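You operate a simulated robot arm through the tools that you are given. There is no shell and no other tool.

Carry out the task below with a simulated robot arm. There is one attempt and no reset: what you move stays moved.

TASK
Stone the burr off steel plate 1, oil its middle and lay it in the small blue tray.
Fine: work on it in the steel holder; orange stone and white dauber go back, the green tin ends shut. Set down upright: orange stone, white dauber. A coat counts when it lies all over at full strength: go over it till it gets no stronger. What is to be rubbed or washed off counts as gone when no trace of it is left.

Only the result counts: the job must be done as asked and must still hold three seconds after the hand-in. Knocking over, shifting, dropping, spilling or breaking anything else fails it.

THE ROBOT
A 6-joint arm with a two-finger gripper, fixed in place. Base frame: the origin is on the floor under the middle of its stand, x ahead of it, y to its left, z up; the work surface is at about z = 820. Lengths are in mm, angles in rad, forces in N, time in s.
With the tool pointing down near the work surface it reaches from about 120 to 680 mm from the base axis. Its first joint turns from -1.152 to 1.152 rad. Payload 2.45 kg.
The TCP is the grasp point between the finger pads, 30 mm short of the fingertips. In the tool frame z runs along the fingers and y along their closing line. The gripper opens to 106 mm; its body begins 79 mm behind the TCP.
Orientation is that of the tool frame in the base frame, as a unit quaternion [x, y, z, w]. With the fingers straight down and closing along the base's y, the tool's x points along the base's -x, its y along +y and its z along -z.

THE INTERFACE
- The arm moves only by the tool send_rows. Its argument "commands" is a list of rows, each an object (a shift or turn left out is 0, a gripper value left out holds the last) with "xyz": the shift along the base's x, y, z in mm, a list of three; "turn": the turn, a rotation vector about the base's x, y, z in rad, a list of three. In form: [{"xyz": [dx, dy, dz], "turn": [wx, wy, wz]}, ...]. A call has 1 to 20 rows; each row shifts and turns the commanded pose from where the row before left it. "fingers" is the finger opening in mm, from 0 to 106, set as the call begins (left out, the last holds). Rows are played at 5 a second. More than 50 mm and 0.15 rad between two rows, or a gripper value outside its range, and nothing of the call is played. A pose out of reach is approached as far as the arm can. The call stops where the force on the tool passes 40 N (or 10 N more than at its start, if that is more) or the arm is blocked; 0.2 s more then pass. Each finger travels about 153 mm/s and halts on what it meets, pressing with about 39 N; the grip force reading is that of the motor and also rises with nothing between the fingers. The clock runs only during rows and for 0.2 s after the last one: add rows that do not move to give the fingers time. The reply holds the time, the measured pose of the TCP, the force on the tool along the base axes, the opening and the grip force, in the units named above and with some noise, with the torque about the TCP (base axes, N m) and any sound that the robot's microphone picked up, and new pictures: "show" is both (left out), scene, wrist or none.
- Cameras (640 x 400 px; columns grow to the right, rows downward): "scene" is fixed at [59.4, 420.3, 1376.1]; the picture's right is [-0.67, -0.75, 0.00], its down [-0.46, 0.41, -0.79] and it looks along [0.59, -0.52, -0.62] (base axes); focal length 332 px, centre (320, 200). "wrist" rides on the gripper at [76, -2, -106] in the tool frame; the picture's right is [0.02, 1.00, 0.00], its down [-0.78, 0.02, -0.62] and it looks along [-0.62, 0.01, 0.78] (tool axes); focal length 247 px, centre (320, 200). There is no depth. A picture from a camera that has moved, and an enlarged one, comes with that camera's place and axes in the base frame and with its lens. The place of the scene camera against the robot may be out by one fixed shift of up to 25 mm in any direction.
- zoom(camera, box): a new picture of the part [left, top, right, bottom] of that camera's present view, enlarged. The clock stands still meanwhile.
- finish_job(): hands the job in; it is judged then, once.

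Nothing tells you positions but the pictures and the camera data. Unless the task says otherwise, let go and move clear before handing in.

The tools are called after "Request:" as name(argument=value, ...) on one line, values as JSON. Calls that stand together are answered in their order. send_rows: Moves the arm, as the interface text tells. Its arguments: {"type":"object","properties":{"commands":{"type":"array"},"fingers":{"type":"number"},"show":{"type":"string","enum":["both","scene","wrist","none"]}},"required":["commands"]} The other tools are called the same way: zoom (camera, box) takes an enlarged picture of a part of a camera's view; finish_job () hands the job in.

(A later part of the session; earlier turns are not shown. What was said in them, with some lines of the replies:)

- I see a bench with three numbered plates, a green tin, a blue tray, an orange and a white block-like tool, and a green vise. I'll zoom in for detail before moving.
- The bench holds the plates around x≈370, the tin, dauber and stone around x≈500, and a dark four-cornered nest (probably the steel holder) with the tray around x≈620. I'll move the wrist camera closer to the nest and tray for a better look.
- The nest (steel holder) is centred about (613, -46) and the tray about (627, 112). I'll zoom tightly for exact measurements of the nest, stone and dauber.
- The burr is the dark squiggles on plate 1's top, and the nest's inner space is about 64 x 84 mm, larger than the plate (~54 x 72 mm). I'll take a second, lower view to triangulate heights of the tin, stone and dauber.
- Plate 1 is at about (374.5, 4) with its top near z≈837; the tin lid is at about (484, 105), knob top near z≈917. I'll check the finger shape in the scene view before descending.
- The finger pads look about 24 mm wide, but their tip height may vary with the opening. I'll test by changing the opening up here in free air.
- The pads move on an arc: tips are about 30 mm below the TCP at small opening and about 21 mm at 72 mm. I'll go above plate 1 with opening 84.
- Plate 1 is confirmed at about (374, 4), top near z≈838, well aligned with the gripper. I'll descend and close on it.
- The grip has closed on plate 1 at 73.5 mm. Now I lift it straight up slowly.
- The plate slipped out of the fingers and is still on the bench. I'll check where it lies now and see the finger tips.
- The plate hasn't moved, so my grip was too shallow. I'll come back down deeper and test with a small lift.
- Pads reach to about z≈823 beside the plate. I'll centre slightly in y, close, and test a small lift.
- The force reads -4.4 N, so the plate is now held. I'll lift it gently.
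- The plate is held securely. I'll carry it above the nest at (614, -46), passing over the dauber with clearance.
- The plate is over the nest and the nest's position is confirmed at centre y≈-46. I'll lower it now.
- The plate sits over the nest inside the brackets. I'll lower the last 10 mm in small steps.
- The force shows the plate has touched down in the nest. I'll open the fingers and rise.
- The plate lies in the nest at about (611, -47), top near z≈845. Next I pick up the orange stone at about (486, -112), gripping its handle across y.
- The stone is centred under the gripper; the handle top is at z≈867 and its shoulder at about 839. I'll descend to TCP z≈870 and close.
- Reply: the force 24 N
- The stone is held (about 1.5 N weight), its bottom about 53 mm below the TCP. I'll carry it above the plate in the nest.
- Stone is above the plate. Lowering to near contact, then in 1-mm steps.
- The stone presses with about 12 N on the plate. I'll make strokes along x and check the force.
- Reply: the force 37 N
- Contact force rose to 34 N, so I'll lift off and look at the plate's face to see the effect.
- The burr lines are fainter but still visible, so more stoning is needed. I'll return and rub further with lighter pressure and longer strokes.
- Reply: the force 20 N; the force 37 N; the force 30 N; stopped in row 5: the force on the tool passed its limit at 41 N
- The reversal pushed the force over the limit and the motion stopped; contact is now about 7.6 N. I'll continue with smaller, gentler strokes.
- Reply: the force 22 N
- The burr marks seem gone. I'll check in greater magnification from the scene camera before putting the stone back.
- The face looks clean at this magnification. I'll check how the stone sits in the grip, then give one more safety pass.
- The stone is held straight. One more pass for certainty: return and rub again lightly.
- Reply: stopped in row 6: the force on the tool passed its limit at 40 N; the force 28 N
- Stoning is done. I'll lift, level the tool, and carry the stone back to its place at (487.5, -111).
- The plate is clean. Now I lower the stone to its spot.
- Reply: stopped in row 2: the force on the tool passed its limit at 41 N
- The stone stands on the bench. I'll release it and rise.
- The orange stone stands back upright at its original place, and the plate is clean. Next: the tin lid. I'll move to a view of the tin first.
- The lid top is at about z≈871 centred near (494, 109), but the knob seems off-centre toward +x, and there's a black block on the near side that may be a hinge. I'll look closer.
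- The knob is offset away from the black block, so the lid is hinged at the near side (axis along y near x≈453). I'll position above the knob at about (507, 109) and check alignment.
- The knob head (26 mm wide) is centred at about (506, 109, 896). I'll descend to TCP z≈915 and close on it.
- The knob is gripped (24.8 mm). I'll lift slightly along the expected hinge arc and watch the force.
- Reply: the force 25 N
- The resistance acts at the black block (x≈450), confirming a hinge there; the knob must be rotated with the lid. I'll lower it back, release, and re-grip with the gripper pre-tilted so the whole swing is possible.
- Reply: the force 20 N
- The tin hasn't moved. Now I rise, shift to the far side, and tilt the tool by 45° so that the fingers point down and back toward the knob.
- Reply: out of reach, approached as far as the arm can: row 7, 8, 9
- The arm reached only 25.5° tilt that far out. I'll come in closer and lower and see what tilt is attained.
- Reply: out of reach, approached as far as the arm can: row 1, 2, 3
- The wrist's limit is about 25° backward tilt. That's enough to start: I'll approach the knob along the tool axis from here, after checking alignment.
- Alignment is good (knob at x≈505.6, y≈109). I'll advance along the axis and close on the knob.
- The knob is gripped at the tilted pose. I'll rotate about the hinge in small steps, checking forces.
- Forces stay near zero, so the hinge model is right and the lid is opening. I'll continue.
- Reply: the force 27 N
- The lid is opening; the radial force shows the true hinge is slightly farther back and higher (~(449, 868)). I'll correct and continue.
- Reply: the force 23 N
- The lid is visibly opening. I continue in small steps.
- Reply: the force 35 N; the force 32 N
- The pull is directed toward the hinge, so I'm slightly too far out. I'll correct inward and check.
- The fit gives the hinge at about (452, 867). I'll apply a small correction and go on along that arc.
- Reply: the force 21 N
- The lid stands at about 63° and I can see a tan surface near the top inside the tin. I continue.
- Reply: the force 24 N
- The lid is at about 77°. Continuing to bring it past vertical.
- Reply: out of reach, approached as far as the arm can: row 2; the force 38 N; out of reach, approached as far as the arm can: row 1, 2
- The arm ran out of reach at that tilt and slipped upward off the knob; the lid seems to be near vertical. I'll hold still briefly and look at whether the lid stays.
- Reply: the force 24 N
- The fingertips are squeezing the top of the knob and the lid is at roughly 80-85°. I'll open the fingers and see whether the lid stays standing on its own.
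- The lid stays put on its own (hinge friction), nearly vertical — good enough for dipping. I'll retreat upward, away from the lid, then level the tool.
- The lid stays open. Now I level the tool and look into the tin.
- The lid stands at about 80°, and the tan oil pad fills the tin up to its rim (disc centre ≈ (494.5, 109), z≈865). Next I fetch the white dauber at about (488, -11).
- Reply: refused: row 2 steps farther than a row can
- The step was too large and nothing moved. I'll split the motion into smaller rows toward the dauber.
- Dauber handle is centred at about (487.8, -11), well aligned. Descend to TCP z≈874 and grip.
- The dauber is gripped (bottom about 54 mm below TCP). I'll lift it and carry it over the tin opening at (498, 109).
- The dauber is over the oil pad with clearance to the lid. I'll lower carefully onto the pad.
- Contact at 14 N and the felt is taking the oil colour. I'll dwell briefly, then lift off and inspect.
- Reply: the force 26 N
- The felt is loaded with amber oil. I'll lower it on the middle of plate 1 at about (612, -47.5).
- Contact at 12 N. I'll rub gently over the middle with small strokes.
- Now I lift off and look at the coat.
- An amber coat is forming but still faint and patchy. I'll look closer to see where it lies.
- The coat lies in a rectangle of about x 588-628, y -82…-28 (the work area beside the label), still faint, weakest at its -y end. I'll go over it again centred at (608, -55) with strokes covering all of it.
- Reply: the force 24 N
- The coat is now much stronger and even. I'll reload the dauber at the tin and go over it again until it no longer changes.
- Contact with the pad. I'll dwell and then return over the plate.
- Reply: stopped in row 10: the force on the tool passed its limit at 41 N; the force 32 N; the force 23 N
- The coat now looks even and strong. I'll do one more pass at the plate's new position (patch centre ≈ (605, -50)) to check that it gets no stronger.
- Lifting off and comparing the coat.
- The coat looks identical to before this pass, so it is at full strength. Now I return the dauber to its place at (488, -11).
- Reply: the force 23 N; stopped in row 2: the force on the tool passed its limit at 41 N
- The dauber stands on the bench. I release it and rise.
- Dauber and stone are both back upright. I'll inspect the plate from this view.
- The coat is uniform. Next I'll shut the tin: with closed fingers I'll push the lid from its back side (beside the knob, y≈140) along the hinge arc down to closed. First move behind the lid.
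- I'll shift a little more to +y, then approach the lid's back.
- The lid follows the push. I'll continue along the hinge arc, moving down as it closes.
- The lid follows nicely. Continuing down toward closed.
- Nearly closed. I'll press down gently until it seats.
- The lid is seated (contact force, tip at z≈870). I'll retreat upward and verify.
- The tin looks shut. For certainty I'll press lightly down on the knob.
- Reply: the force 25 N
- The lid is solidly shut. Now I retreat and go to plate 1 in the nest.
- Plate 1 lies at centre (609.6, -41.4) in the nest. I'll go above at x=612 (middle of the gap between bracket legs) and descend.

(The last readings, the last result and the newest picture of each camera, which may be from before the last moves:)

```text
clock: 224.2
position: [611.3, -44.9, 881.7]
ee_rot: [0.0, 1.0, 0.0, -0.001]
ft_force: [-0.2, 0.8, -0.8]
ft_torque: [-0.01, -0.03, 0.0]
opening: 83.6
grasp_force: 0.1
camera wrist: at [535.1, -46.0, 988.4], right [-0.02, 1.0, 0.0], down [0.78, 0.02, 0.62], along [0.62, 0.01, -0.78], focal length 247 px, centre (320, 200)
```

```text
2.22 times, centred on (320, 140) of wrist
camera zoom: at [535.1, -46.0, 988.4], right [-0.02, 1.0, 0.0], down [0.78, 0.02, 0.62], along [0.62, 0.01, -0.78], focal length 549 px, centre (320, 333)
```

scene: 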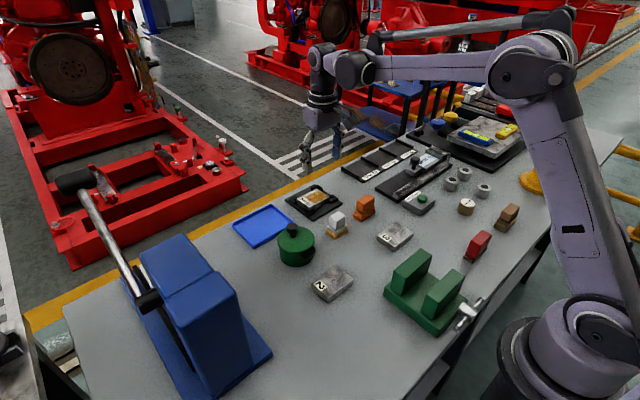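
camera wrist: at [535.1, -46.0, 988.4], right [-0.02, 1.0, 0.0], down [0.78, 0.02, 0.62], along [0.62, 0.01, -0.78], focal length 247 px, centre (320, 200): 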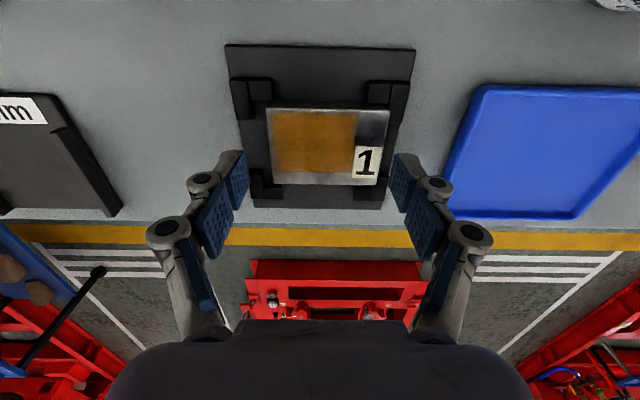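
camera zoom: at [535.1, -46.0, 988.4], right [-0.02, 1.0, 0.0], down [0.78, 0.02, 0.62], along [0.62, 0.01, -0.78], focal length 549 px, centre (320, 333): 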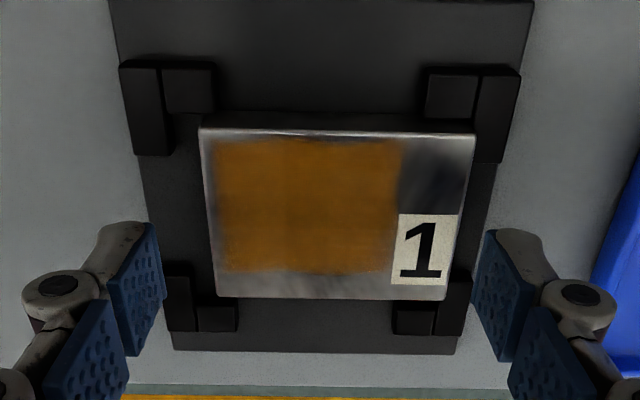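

The gripper sits about 3 mm too far in -y; I'll correct and recheck.

Request:
send_rows(commands=[{"xyz": [0.5, 3.2, 0]}, {"xyz": [0, 0, 0]}, {"xyz": [0, 0, 0]}], show="wrist")

Request:
zoom(camera="wrist", box=[200, 50, 440, 230])

```text
clock: 225.0
position: [612.5, -40.0, 883.1]
ee_rot: [0.0, 1.0, 0.0, 0.0]
ft_force: [-0.5, 0.5, -0.6]
ft_torque: [0.0, 0.03, 0.0]
opening: 84.2
grasp_force: 0.1
camera wrist: at [535.3, -42.0, 989.2], right [-0.02, 1.0, 0.0], down [0.78, 0.02, 0.62], along [0.62, 0.01, -0.78], focal length 247 px, centre (320, 200)
```

wrist: 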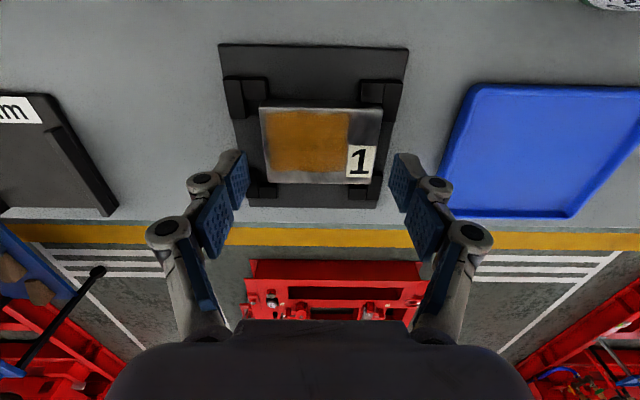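

```text
2.22 times, centred on (320, 140) of wrist
camera zoom: at [535.3, -42.0, 989.2], right [-0.02, 1.0, 0.0], down [0.78, 0.02, 0.62], along [0.62, 0.01, -0.78], focal length 549 px, centre (320, 333)
```

zoom: 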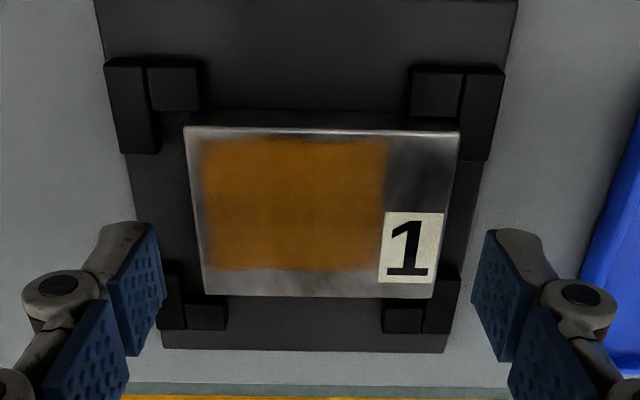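

Now centred. Descending to grip height (TCP z≈851).

Request:
send_rows(commands=[{"xyz": [0, 0, -12]}, {"xyz": [0, 0, -10]}, {"xyz": [0, 0, -6]}, {"xyz": [0, 0, -3.5]}, {"xyz": [0, 0, 0]}, {"xyz": [0, 0, 0]}], show="wrist")

Request:
zoom(camera="wrist", box=[200, 80, 440, 260])

Request:
zoom(camera="scene", box=[270, 150, 370, 230])

```text
clock: 226.4
position: [611.8, -39.7, 851.0]
ee_rot: [0.0, 1.0, 0.0, 0.0]
ft_force: [-0.2, -0.4, 0.2]
ft_torque: [-0.01, -0.03, 0.04]
opening: 84.0
grasp_force: 0.0
camera wrist: at [534.5, -41.6, 958.9], right [-0.02, 1.0, 0.0], down [0.78, 0.02, 0.62], along [0.62, 0.01, -0.78], focal length 247 px, centre (320, 200)
```

wrist: 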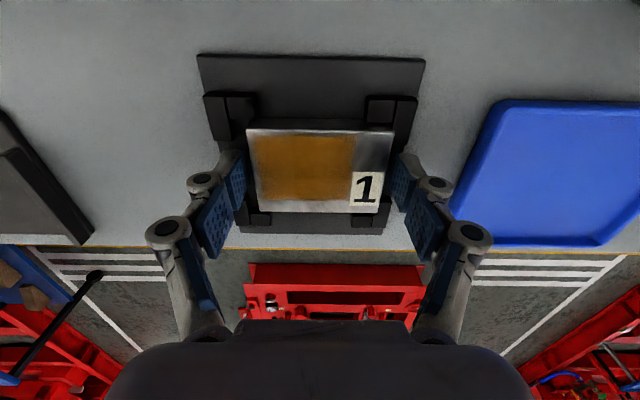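

```text
2.22 times, centred on (320, 170) of wrist
camera zoom: at [534.5, -41.6, 958.9], right [-0.02, 1.0, 0.0], down [0.78, 0.02, 0.62], along [0.62, 0.01, -0.78], focal length 549 px, centre (320, 267)
```

zoom: 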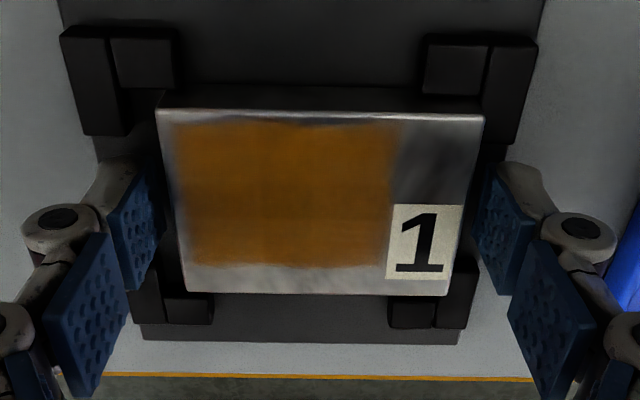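

```text
5.00 times, centred on (320, 190) of scene
camera zoom: at [59.4, 420.3, 1376.1], right [-0.67, -0.75, 0.0], down [-0.46, 0.41, -0.79], along [0.59, -0.52, -0.62], focal length 1662 px, centre (320, 250)
```

zoom: 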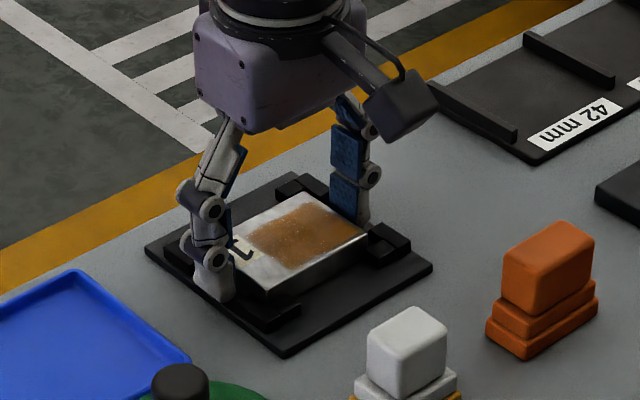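

Positioned well. Closing and testing a small lift.

Request:
send_rows(commands=[{"xyz": [0, 0, 0]}, {"xyz": [0, 0, 0]}, {"xyz": [0, 0, 0]}, {"xyz": [0, 0, 0]}], fingers=40, show="none")

Request:
send_rows(commands=[{"xyz": [0, 0, 2]}, {"xyz": [0, 0, 2]}, {"xyz": [0, 0, 2]}, {"xyz": [0, 0, 0]}], show="wrist")

```text
clock: 227.4
position: [611.2, -41.2, 852.2]
ee_rot: [0.001, 1.0, -0.001, 0.0]
ft_force: [-0.1, -1.6, 7.2]
ft_torque: [-0.39, 0.1, 0.01]
opening: 73.2
grasp_force: 38.7
```

```text
clock: 228.4
position: [611.1, -38.8, 857.4]
ee_rot: [0.0, 1.0, 0.0, 0.0]
ft_force: [0.6, -5.8, -6.4]
ft_torque: [-0.21, -0.04, 0.11]
opening: 73.7
grasp_force: 38.9
camera wrist: at [535.0, -41.7, 965.0], right [-0.02, 1.0, 0.0], down [0.78, 0.02, 0.62], along [0.62, 0.01, -0.78], focal length 247 px, centre (320, 200)
```

wrist: 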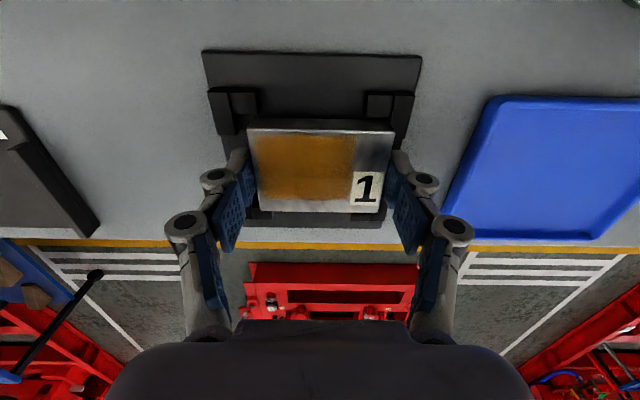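

The plate is held (about 5 N), touching the +y bracket slightly. I lift on with a small shift away from it.

Request:
send_rows(commands=[{"xyz": [0, -0.5, 2]}, {"xyz": [0, 0, 3]}, {"xyz": [0, 0, 5]}, {"xyz": [0, 0, 8]}, {"xyz": [0, 0, 10]}, {"xyz": [0, 0, 10]}, {"xyz": [0, 0, 5]}, {"xyz": [0, 0, 0]}], show="both")

```text
clock: 230.2
position: [612.2, -39.8, 902.1]
ee_rot: [0.001, 1.0, 0.0, 0.0]
ft_force: [-1.1, -0.4, -4.9]
ft_torque: [-0.02, -0.02, 0.02]
opening: 73.6
grasp_force: 39.4
camera wrist: at [535.3, -41.0, 1008.1], right [-0.02, 1.0, 0.0], down [0.78, 0.02, 0.62], along [0.62, 0.01, -0.78], focal length 247 px, centre (320, 200)
```

scene: 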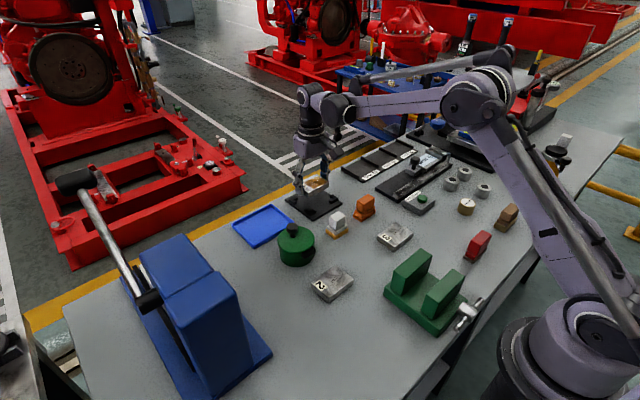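
wrist: 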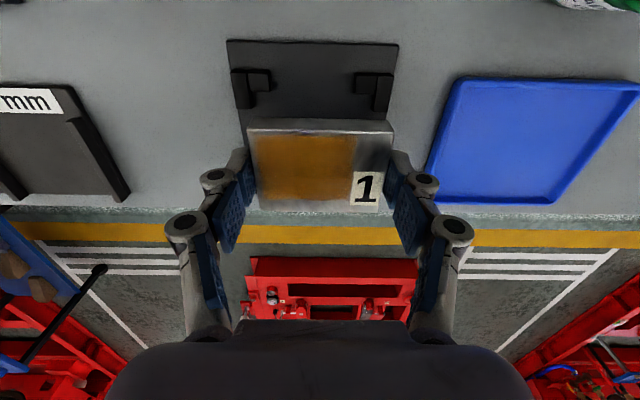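

The plate is held and clear. I'll carry it over the tray at about (625, 112).

Request:
send_rows(commands=[{"xyz": [1, 6, 3]}, {"xyz": [2, 14, 3]}, {"xyz": [2, 22, 0]}, {"xyz": [2, 24, 0]}, {"xyz": [2, 24, 0]}, {"xyz": [2, 24, 0]}, {"xyz": [2, 20, 0]}, {"xyz": [0, 12, 0]}, {"xyz": [0, 5, 0]}, {"xyz": [0, 0, 0]}, {"xyz": [0, 0, 0]}], show="both")

Request:
zoom(camera="wrist", box=[210, 40, 430, 240])

Request:
zoom(camera="scene", box=[210, 140, 340, 260])

```text
clock: 232.6
position: [625.3, 109.1, 906.5]
ee_rot: [0.0, 1.0, 0.0, 0.0]
ft_force: [0.3, -1.0, -5.8]
ft_torque: [-0.01, 0.0, -0.04]
opening: 73.3
grasp_force: 38.1
camera wrist: at [548.3, 108.5, 1013.4], right [-0.02, 1.0, 0.0], down [0.78, 0.02, 0.62], along [0.62, 0.01, -0.78], focal length 247 px, centre (320, 200)
```

scene: 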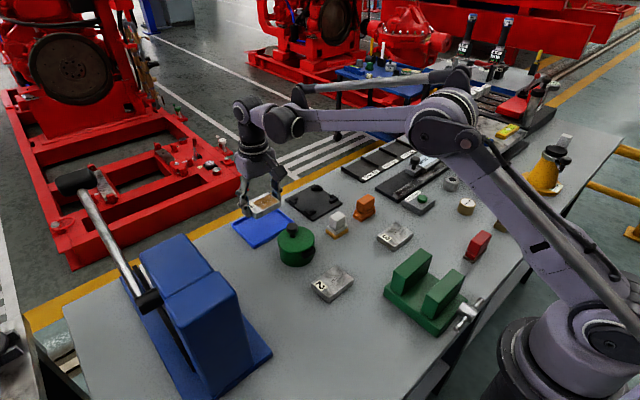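
wrist: 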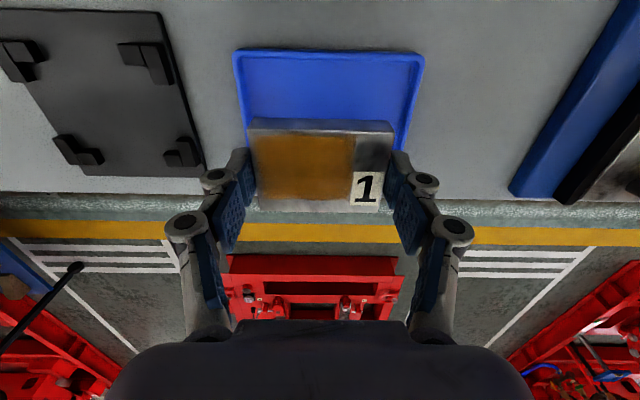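

```text
2.00 times, centred on (320, 140) of wrist
camera zoom: at [548.3, 108.5, 1013.4], right [-0.02, 1.0, 0.0], down [0.78, 0.02, 0.62], along [0.62, 0.01, -0.78], focal length 494 px, centre (320, 320)
```

zoom: 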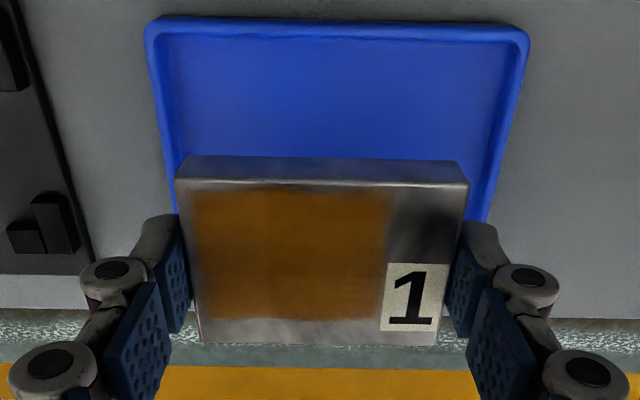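

```text
3.33 times, centred on (275, 200) of scene
camera zoom: at [59.5, 420.3, 1376.1], right [-0.67, -0.75, 0.0], down [-0.46, 0.41, -0.79], along [0.59, -0.52, -0.62], focal length 1108 px, centre (470, 200)
```

zoom: 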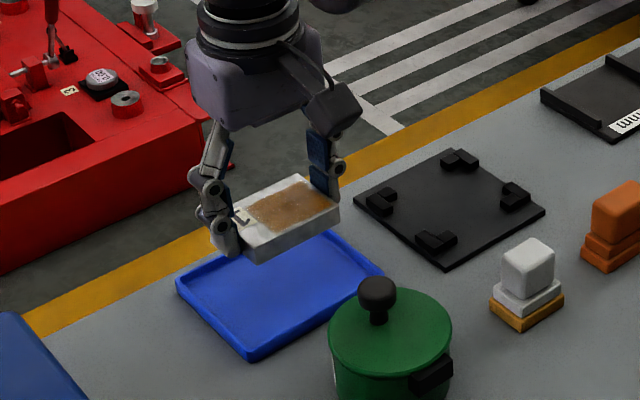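

Tray centre is at about (627, 114). I'll shift slightly and lower the plate into it.

Request:
send_rows(commands=[{"xyz": [2, 4, -10]}, {"xyz": [0, 0, -15]}, {"xyz": [0, 0, -14]}, {"xyz": [0, 0, -8]}, {"xyz": [0, 0, 0]}, {"xyz": [0, 0, 0]}], show="both")

Request:
zoom(camera="wrist", box=[200, 50, 440, 240])

Request:
zoom(camera="scene", box=[210, 150, 340, 270])

```text
clock: 234.0
position: [628.1, 114.0, 860.0]
ee_rot: [0.0, 1.0, 0.0, 0.0]
ft_force: [-0.4, 0.1, -4.2]
ft_torque: [-0.02, -0.01, -0.02]
opening: 73.5
grasp_force: 39.2
camera wrist: at [550.4, 112.8, 966.8], right [-0.02, 1.0, 0.0], down [0.78, 0.02, 0.62], along [0.62, 0.01, -0.78], focal length 247 px, centre (320, 200)
```

scene: 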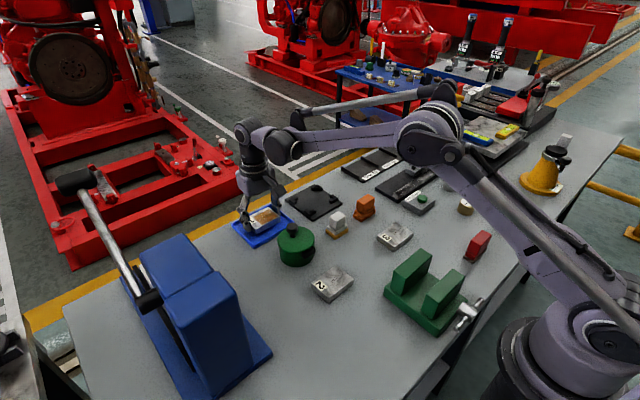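
wrist: 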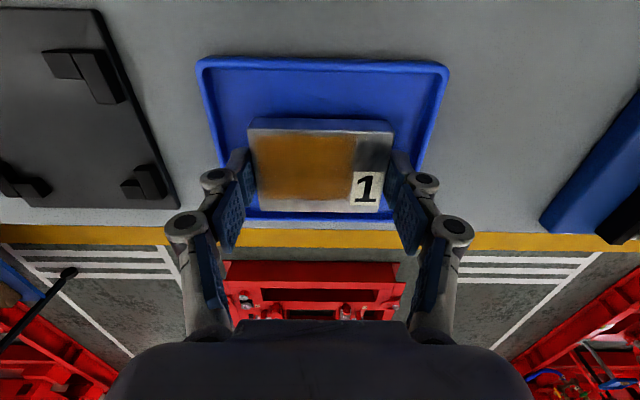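

```text
2.11 times, centred on (320, 145) of wrist
camera zoom: at [550.4, 112.8, 966.8], right [-0.02, 1.0, 0.0], down [0.78, 0.02, 0.62], along [0.62, 0.01, -0.78], focal length 520 px, centre (320, 316)
```

zoom: 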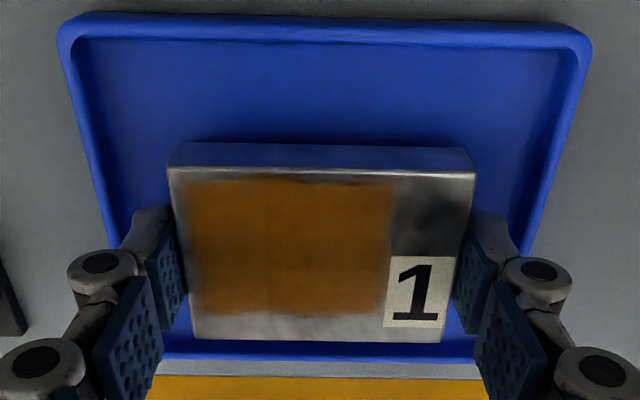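

```text
3.33 times, centred on (275, 210) of scene
camera zoom: at [59.5, 420.3, 1376.1], right [-0.67, -0.75, 0.0], down [-0.46, 0.41, -0.79], along [0.59, -0.52, -0.62], focal length 1108 px, centre (470, 167)
```

zoom: 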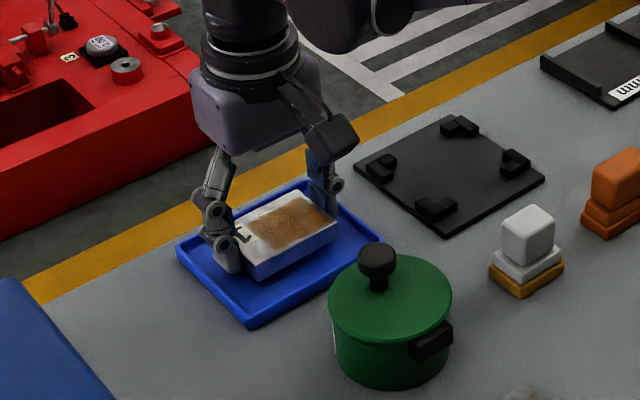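

The plate is well inside the tray. I'll lower it the rest of the way gently.

Request:
send_rows(commands=[{"xyz": [0, 0, -4]}, {"xyz": [0, 0, -3]}, {"xyz": [0, 0, -2]}, {"xyz": [0, 0, 0]}], show="none")

Request:
send_rows(commands=[{"xyz": [0, 0, -1]}, {"xyz": [0, 0, 0]}], show="none")

Request:
send_rows(commands=[{"xyz": [0, 0, -1]}, {"xyz": [0, 0, 0]}], show="none")

```text
clock: 235.0
position: [629.4, 114.7, 852.5]
ee_rot: [0.0, 1.0, 0.0, 0.0]
ft_force: [1.8, -0.4, 6.2]
ft_torque: [-0.19, 0.21, 0.01]
opening: 73.4
grasp_force: 39.1
```

```text
clock: 235.6
position: [627.9, 114.2, 850.1]
ee_rot: [-0.001, 1.0, 0.0, 0.0]
ft_force: [5.4, -1.3, 23.2]
ft_torque: [-0.02, -0.17, -0.02]
opening: 73.7
grasp_force: 38.7
```

```text
clock: 236.2
position: [626.2, 113.5, 849.1]
ee_rot: [0.001, 1.0, 0.0, 0.001]
ft_force: [7.9, -3.1, 22.8]
ft_torque: [-0.09, -0.21, 0.04]
opening: 73.9
grasp_force: 38.9
```

The plate is resting on the tray floor. I'll ease the pressure, open the fingers a little and rise.

Request:
send_rows(commands=[{"xyz": [0, 0, 0.8]}, {"xyz": [0, 0, 0]}], show="none")

Request:
send_rows(commands=[{"xyz": [0, 0, 0]}, {"xyz": [0, 0, 0]}, {"xyz": [0, 0, 0]}], fingers=81, show="both")

Request:
zoom(camera="wrist", box=[200, 50, 440, 240])

Request:
zoom(camera="scene", box=[210, 150, 340, 270])

```text
clock: 236.8
position: [626.4, 114.2, 849.4]
ee_rot: [0.0, 1.0, 0.0, 0.0]
ft_force: [2.9, -4.5, 8.6]
ft_torque: [-0.1, -0.41, -0.11]
opening: 73.8
grasp_force: 38.4
```

```text
clock: 237.6
position: [627.9, 115.9, 849.4]
ee_rot: [0.0, 1.0, 0.0, 0.0]
ft_force: [0.1, 0.8, 0.3]
ft_torque: [0.03, 0.01, -0.01]
opening: 81.1
grasp_force: 0.0
camera wrist: at [550.3, 113.4, 956.5], right [-0.02, 1.0, 0.0], down [0.78, 0.02, 0.62], along [0.62, 0.01, -0.78], focal length 247 px, centre (320, 200)
```

scene: 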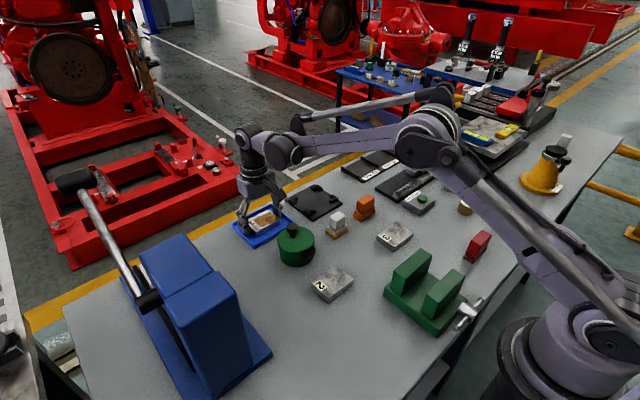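
wrist: 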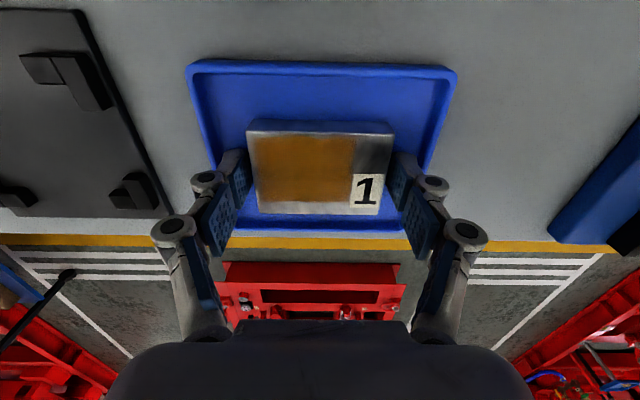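

```text
2.11 times, centred on (320, 145) of wrist
camera zoom: at [550.3, 113.4, 956.5], right [-0.02, 1.0, 0.0], down [0.78, 0.02, 0.62], along [0.62, 0.01, -0.78], focal length 520 px, centre (320, 316)
```

zoom: 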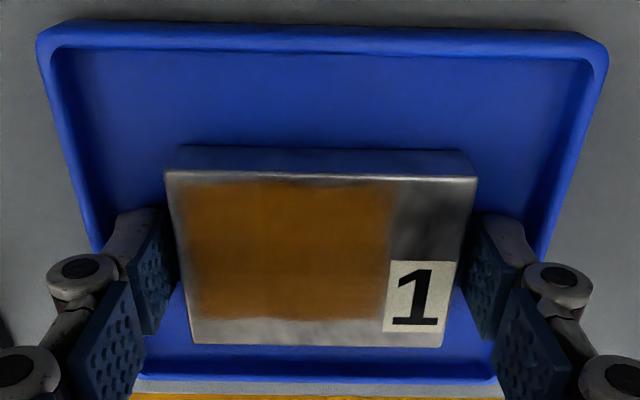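

```text
3.33 times, centred on (275, 210) of scene
camera zoom: at [59.4, 420.3, 1376.1], right [-0.67, -0.75, 0.0], down [-0.46, 0.41, -0.79], along [0.59, -0.52, -0.62], focal length 1108 px, centre (470, 167)
```

zoom: 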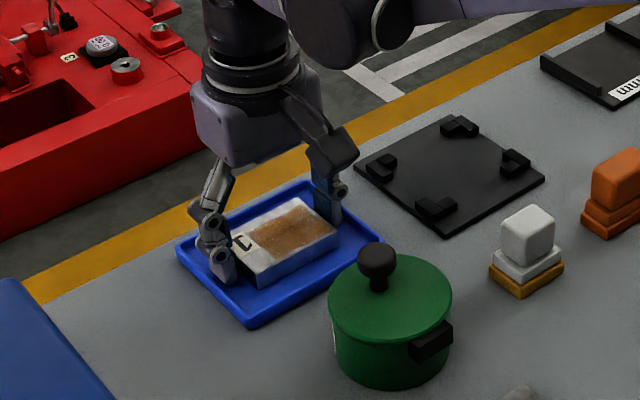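

Fingers are open with clearance on both sides. Now I rise straight up and move clear.

Request:
send_rows(commands=[{"xyz": [0, 0, 8]}, {"xyz": [0, 0, 15]}, {"xyz": [0, 0, 30]}, {"xyz": [-10, 0, 35]}, {"xyz": [-30, 0, 30]}, {"xyz": [-35, -15, 30]}, {"xyz": [-35, -20, 20]}, {"xyz": [-35, -20, 0]}, {"xyz": [-20, -10, 0]}, {"xyz": [0, 0, 0]}, {"xyz": [0, 0, 0]}], show="both")

Request:
zoom(camera="wrist", box=[180, 60, 420, 250])

Request:
zoom(camera="scene", box=[220, 160, 400, 280])

```text
clock: 240.0
position: [462.8, 50.1, 1016.9]
ee_rot: [0.0, 1.0, 0.0, 0.001]
ft_force: [-0.5, -0.9, 0.0]
ft_torque: [-0.02, 0.0, -0.01]
opening: 80.8
grasp_force: 0.1
camera wrist: at [385.5, 48.3, 1123.7], right [-0.02, 1.0, 0.0], down [0.78, 0.02, 0.62], along [0.62, 0.01, -0.78], focal length 247 px, centre (320, 200)
```

scene: 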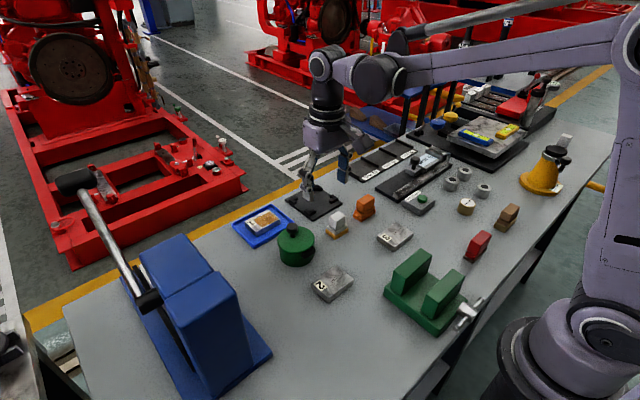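
wrist: 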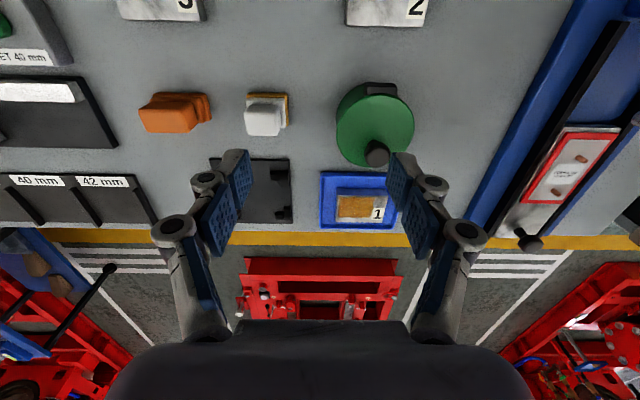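

```text
2.11 times, centred on (300, 155) of wrist
camera zoom: at [385.5, 48.3, 1123.7], right [-0.02, 1.0, 0.0], down [0.78, 0.02, 0.62], along [0.62, 0.01, -0.78], focal length 520 px, centre (362, 295)
```

zoom: 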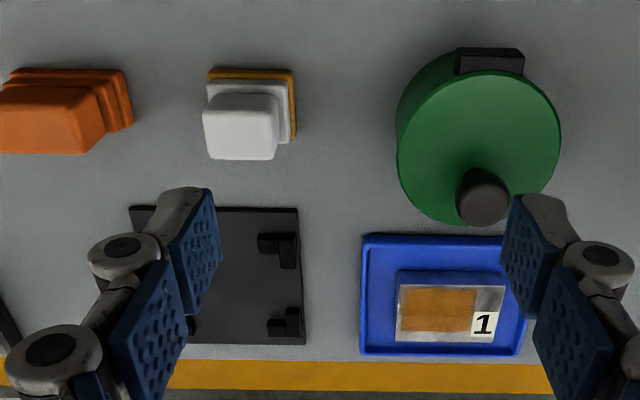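

```text
3.33 times, centred on (310, 220) of scene
camera zoom: at [59.4, 420.3, 1376.1], right [-0.67, -0.75, 0.0], down [-0.46, 0.41, -0.79], along [0.59, -0.52, -0.62], focal length 1108 px, centre (353, 133)
```

zoom: 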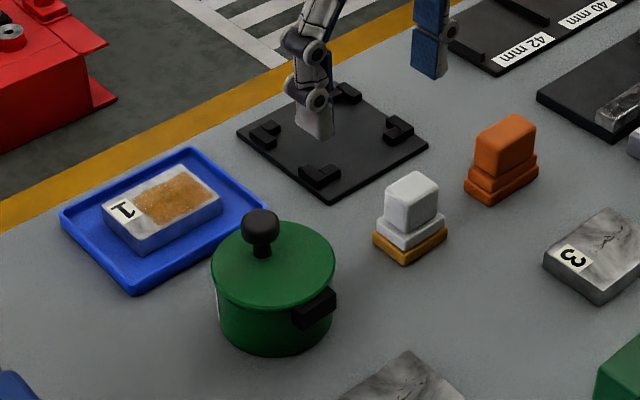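

Plate 1 lies in the tray, the tin is shut, and both tools are back. One last close look at the plate before hand-in.

Request:
zoom(camera="wrist", box=[315, 165, 405, 235])

Request:
zoom(camera="scene", box=[228, 195, 298, 255])

Request:
send_rows(commands=[{"xyz": [-10, -10, 10]}, {"xyz": [-10, -10, 10]}, {"xyz": [0, 0, 0]}, {"xyz": [0, 0, 0]}], show="scene")

```text
5.71 times, centred on (360, 200) of wrist
camera zoom: at [385.5, 48.3, 1123.7], right [-0.02, 1.0, 0.0], down [0.78, 0.02, 0.62], along [0.62, 0.01, -0.78], focal length 1411 px, centre (91, 200)
```

zoom: 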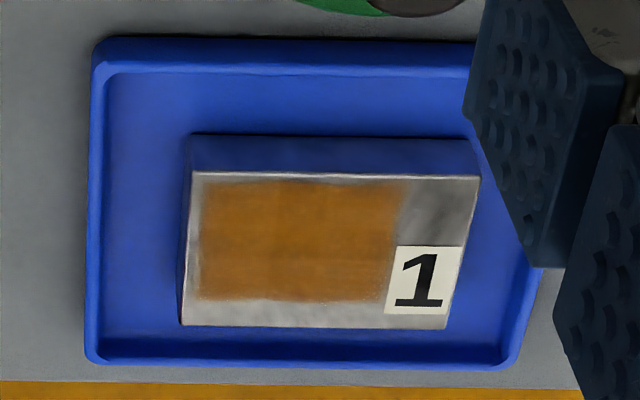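

```text
6.67 times, centred on (263, 225) of scene
camera zoom: at [59.4, 420.3, 1376.1], right [-0.67, -0.75, 0.0], down [-0.46, 0.41, -0.79], along [0.59, -0.52, -0.62], focal length 2216 px, centre (700, 33)
```

zoom: 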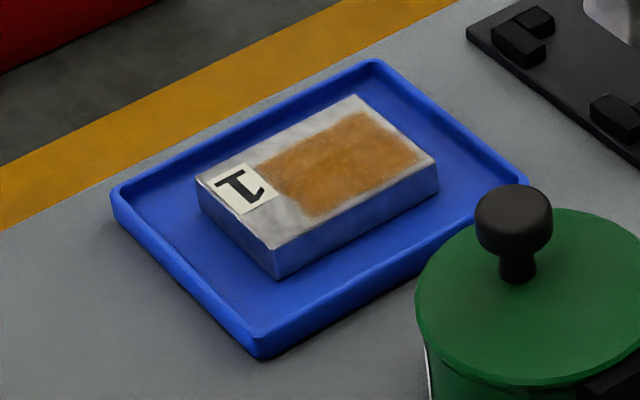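

```text
clock: 241.0
position: [442.4, 31.4, 1036.6]
ee_rot: [0.0, 1.0, 0.0, 0.0]
ft_force: [-0.3, -0.3, 0.1]
ft_torque: [-0.04, 0.0, -0.01]
opening: 81.0
grasp_force: 0.0
```

scene: 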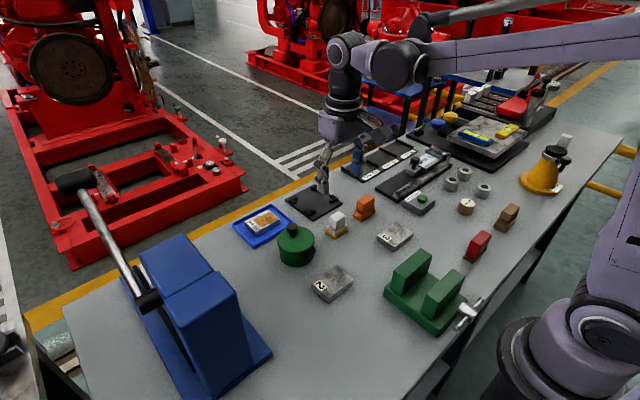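

Plate 1 lies flat in the small blue tray with an even oil coat and no burr marks left. The tin is shut, and the orange stone and white dauber stand upright in their places. The gripper is clear, so I hand the job in.

Request:
finish_job()

```text
The job is handed in.
```

I've handed the job in. Plate 1 was stoned and oiled in the steel holder and now lies flat in the small blue tray.

- **Burr:** no trace of it showed in the close-up pictures after three rounds with the orange stone.
- **Oil:** the coat covers the work area beside the number label evenly. The last pass made it no stronger.
- **Orange stone and white dauber:** both stand upright where they started, as near as I could tell from the pictures. The dauber's felt is now oil-coloured.
- **Green tin:** it turned out to have a hinged lid. On the way open my grip slipped off the knob, but the lid stayed standing and the tin did not move. I pushed the lid shut afterwards and pressed on the knob to check that it was seated.

My first grip on plate 1 slipped and left it where it was on the bench; the second held. Several times while stoning, oiling and setting the tools down, the 40 N force limit stopped the arm. I saw no damage or shifted objects from that.
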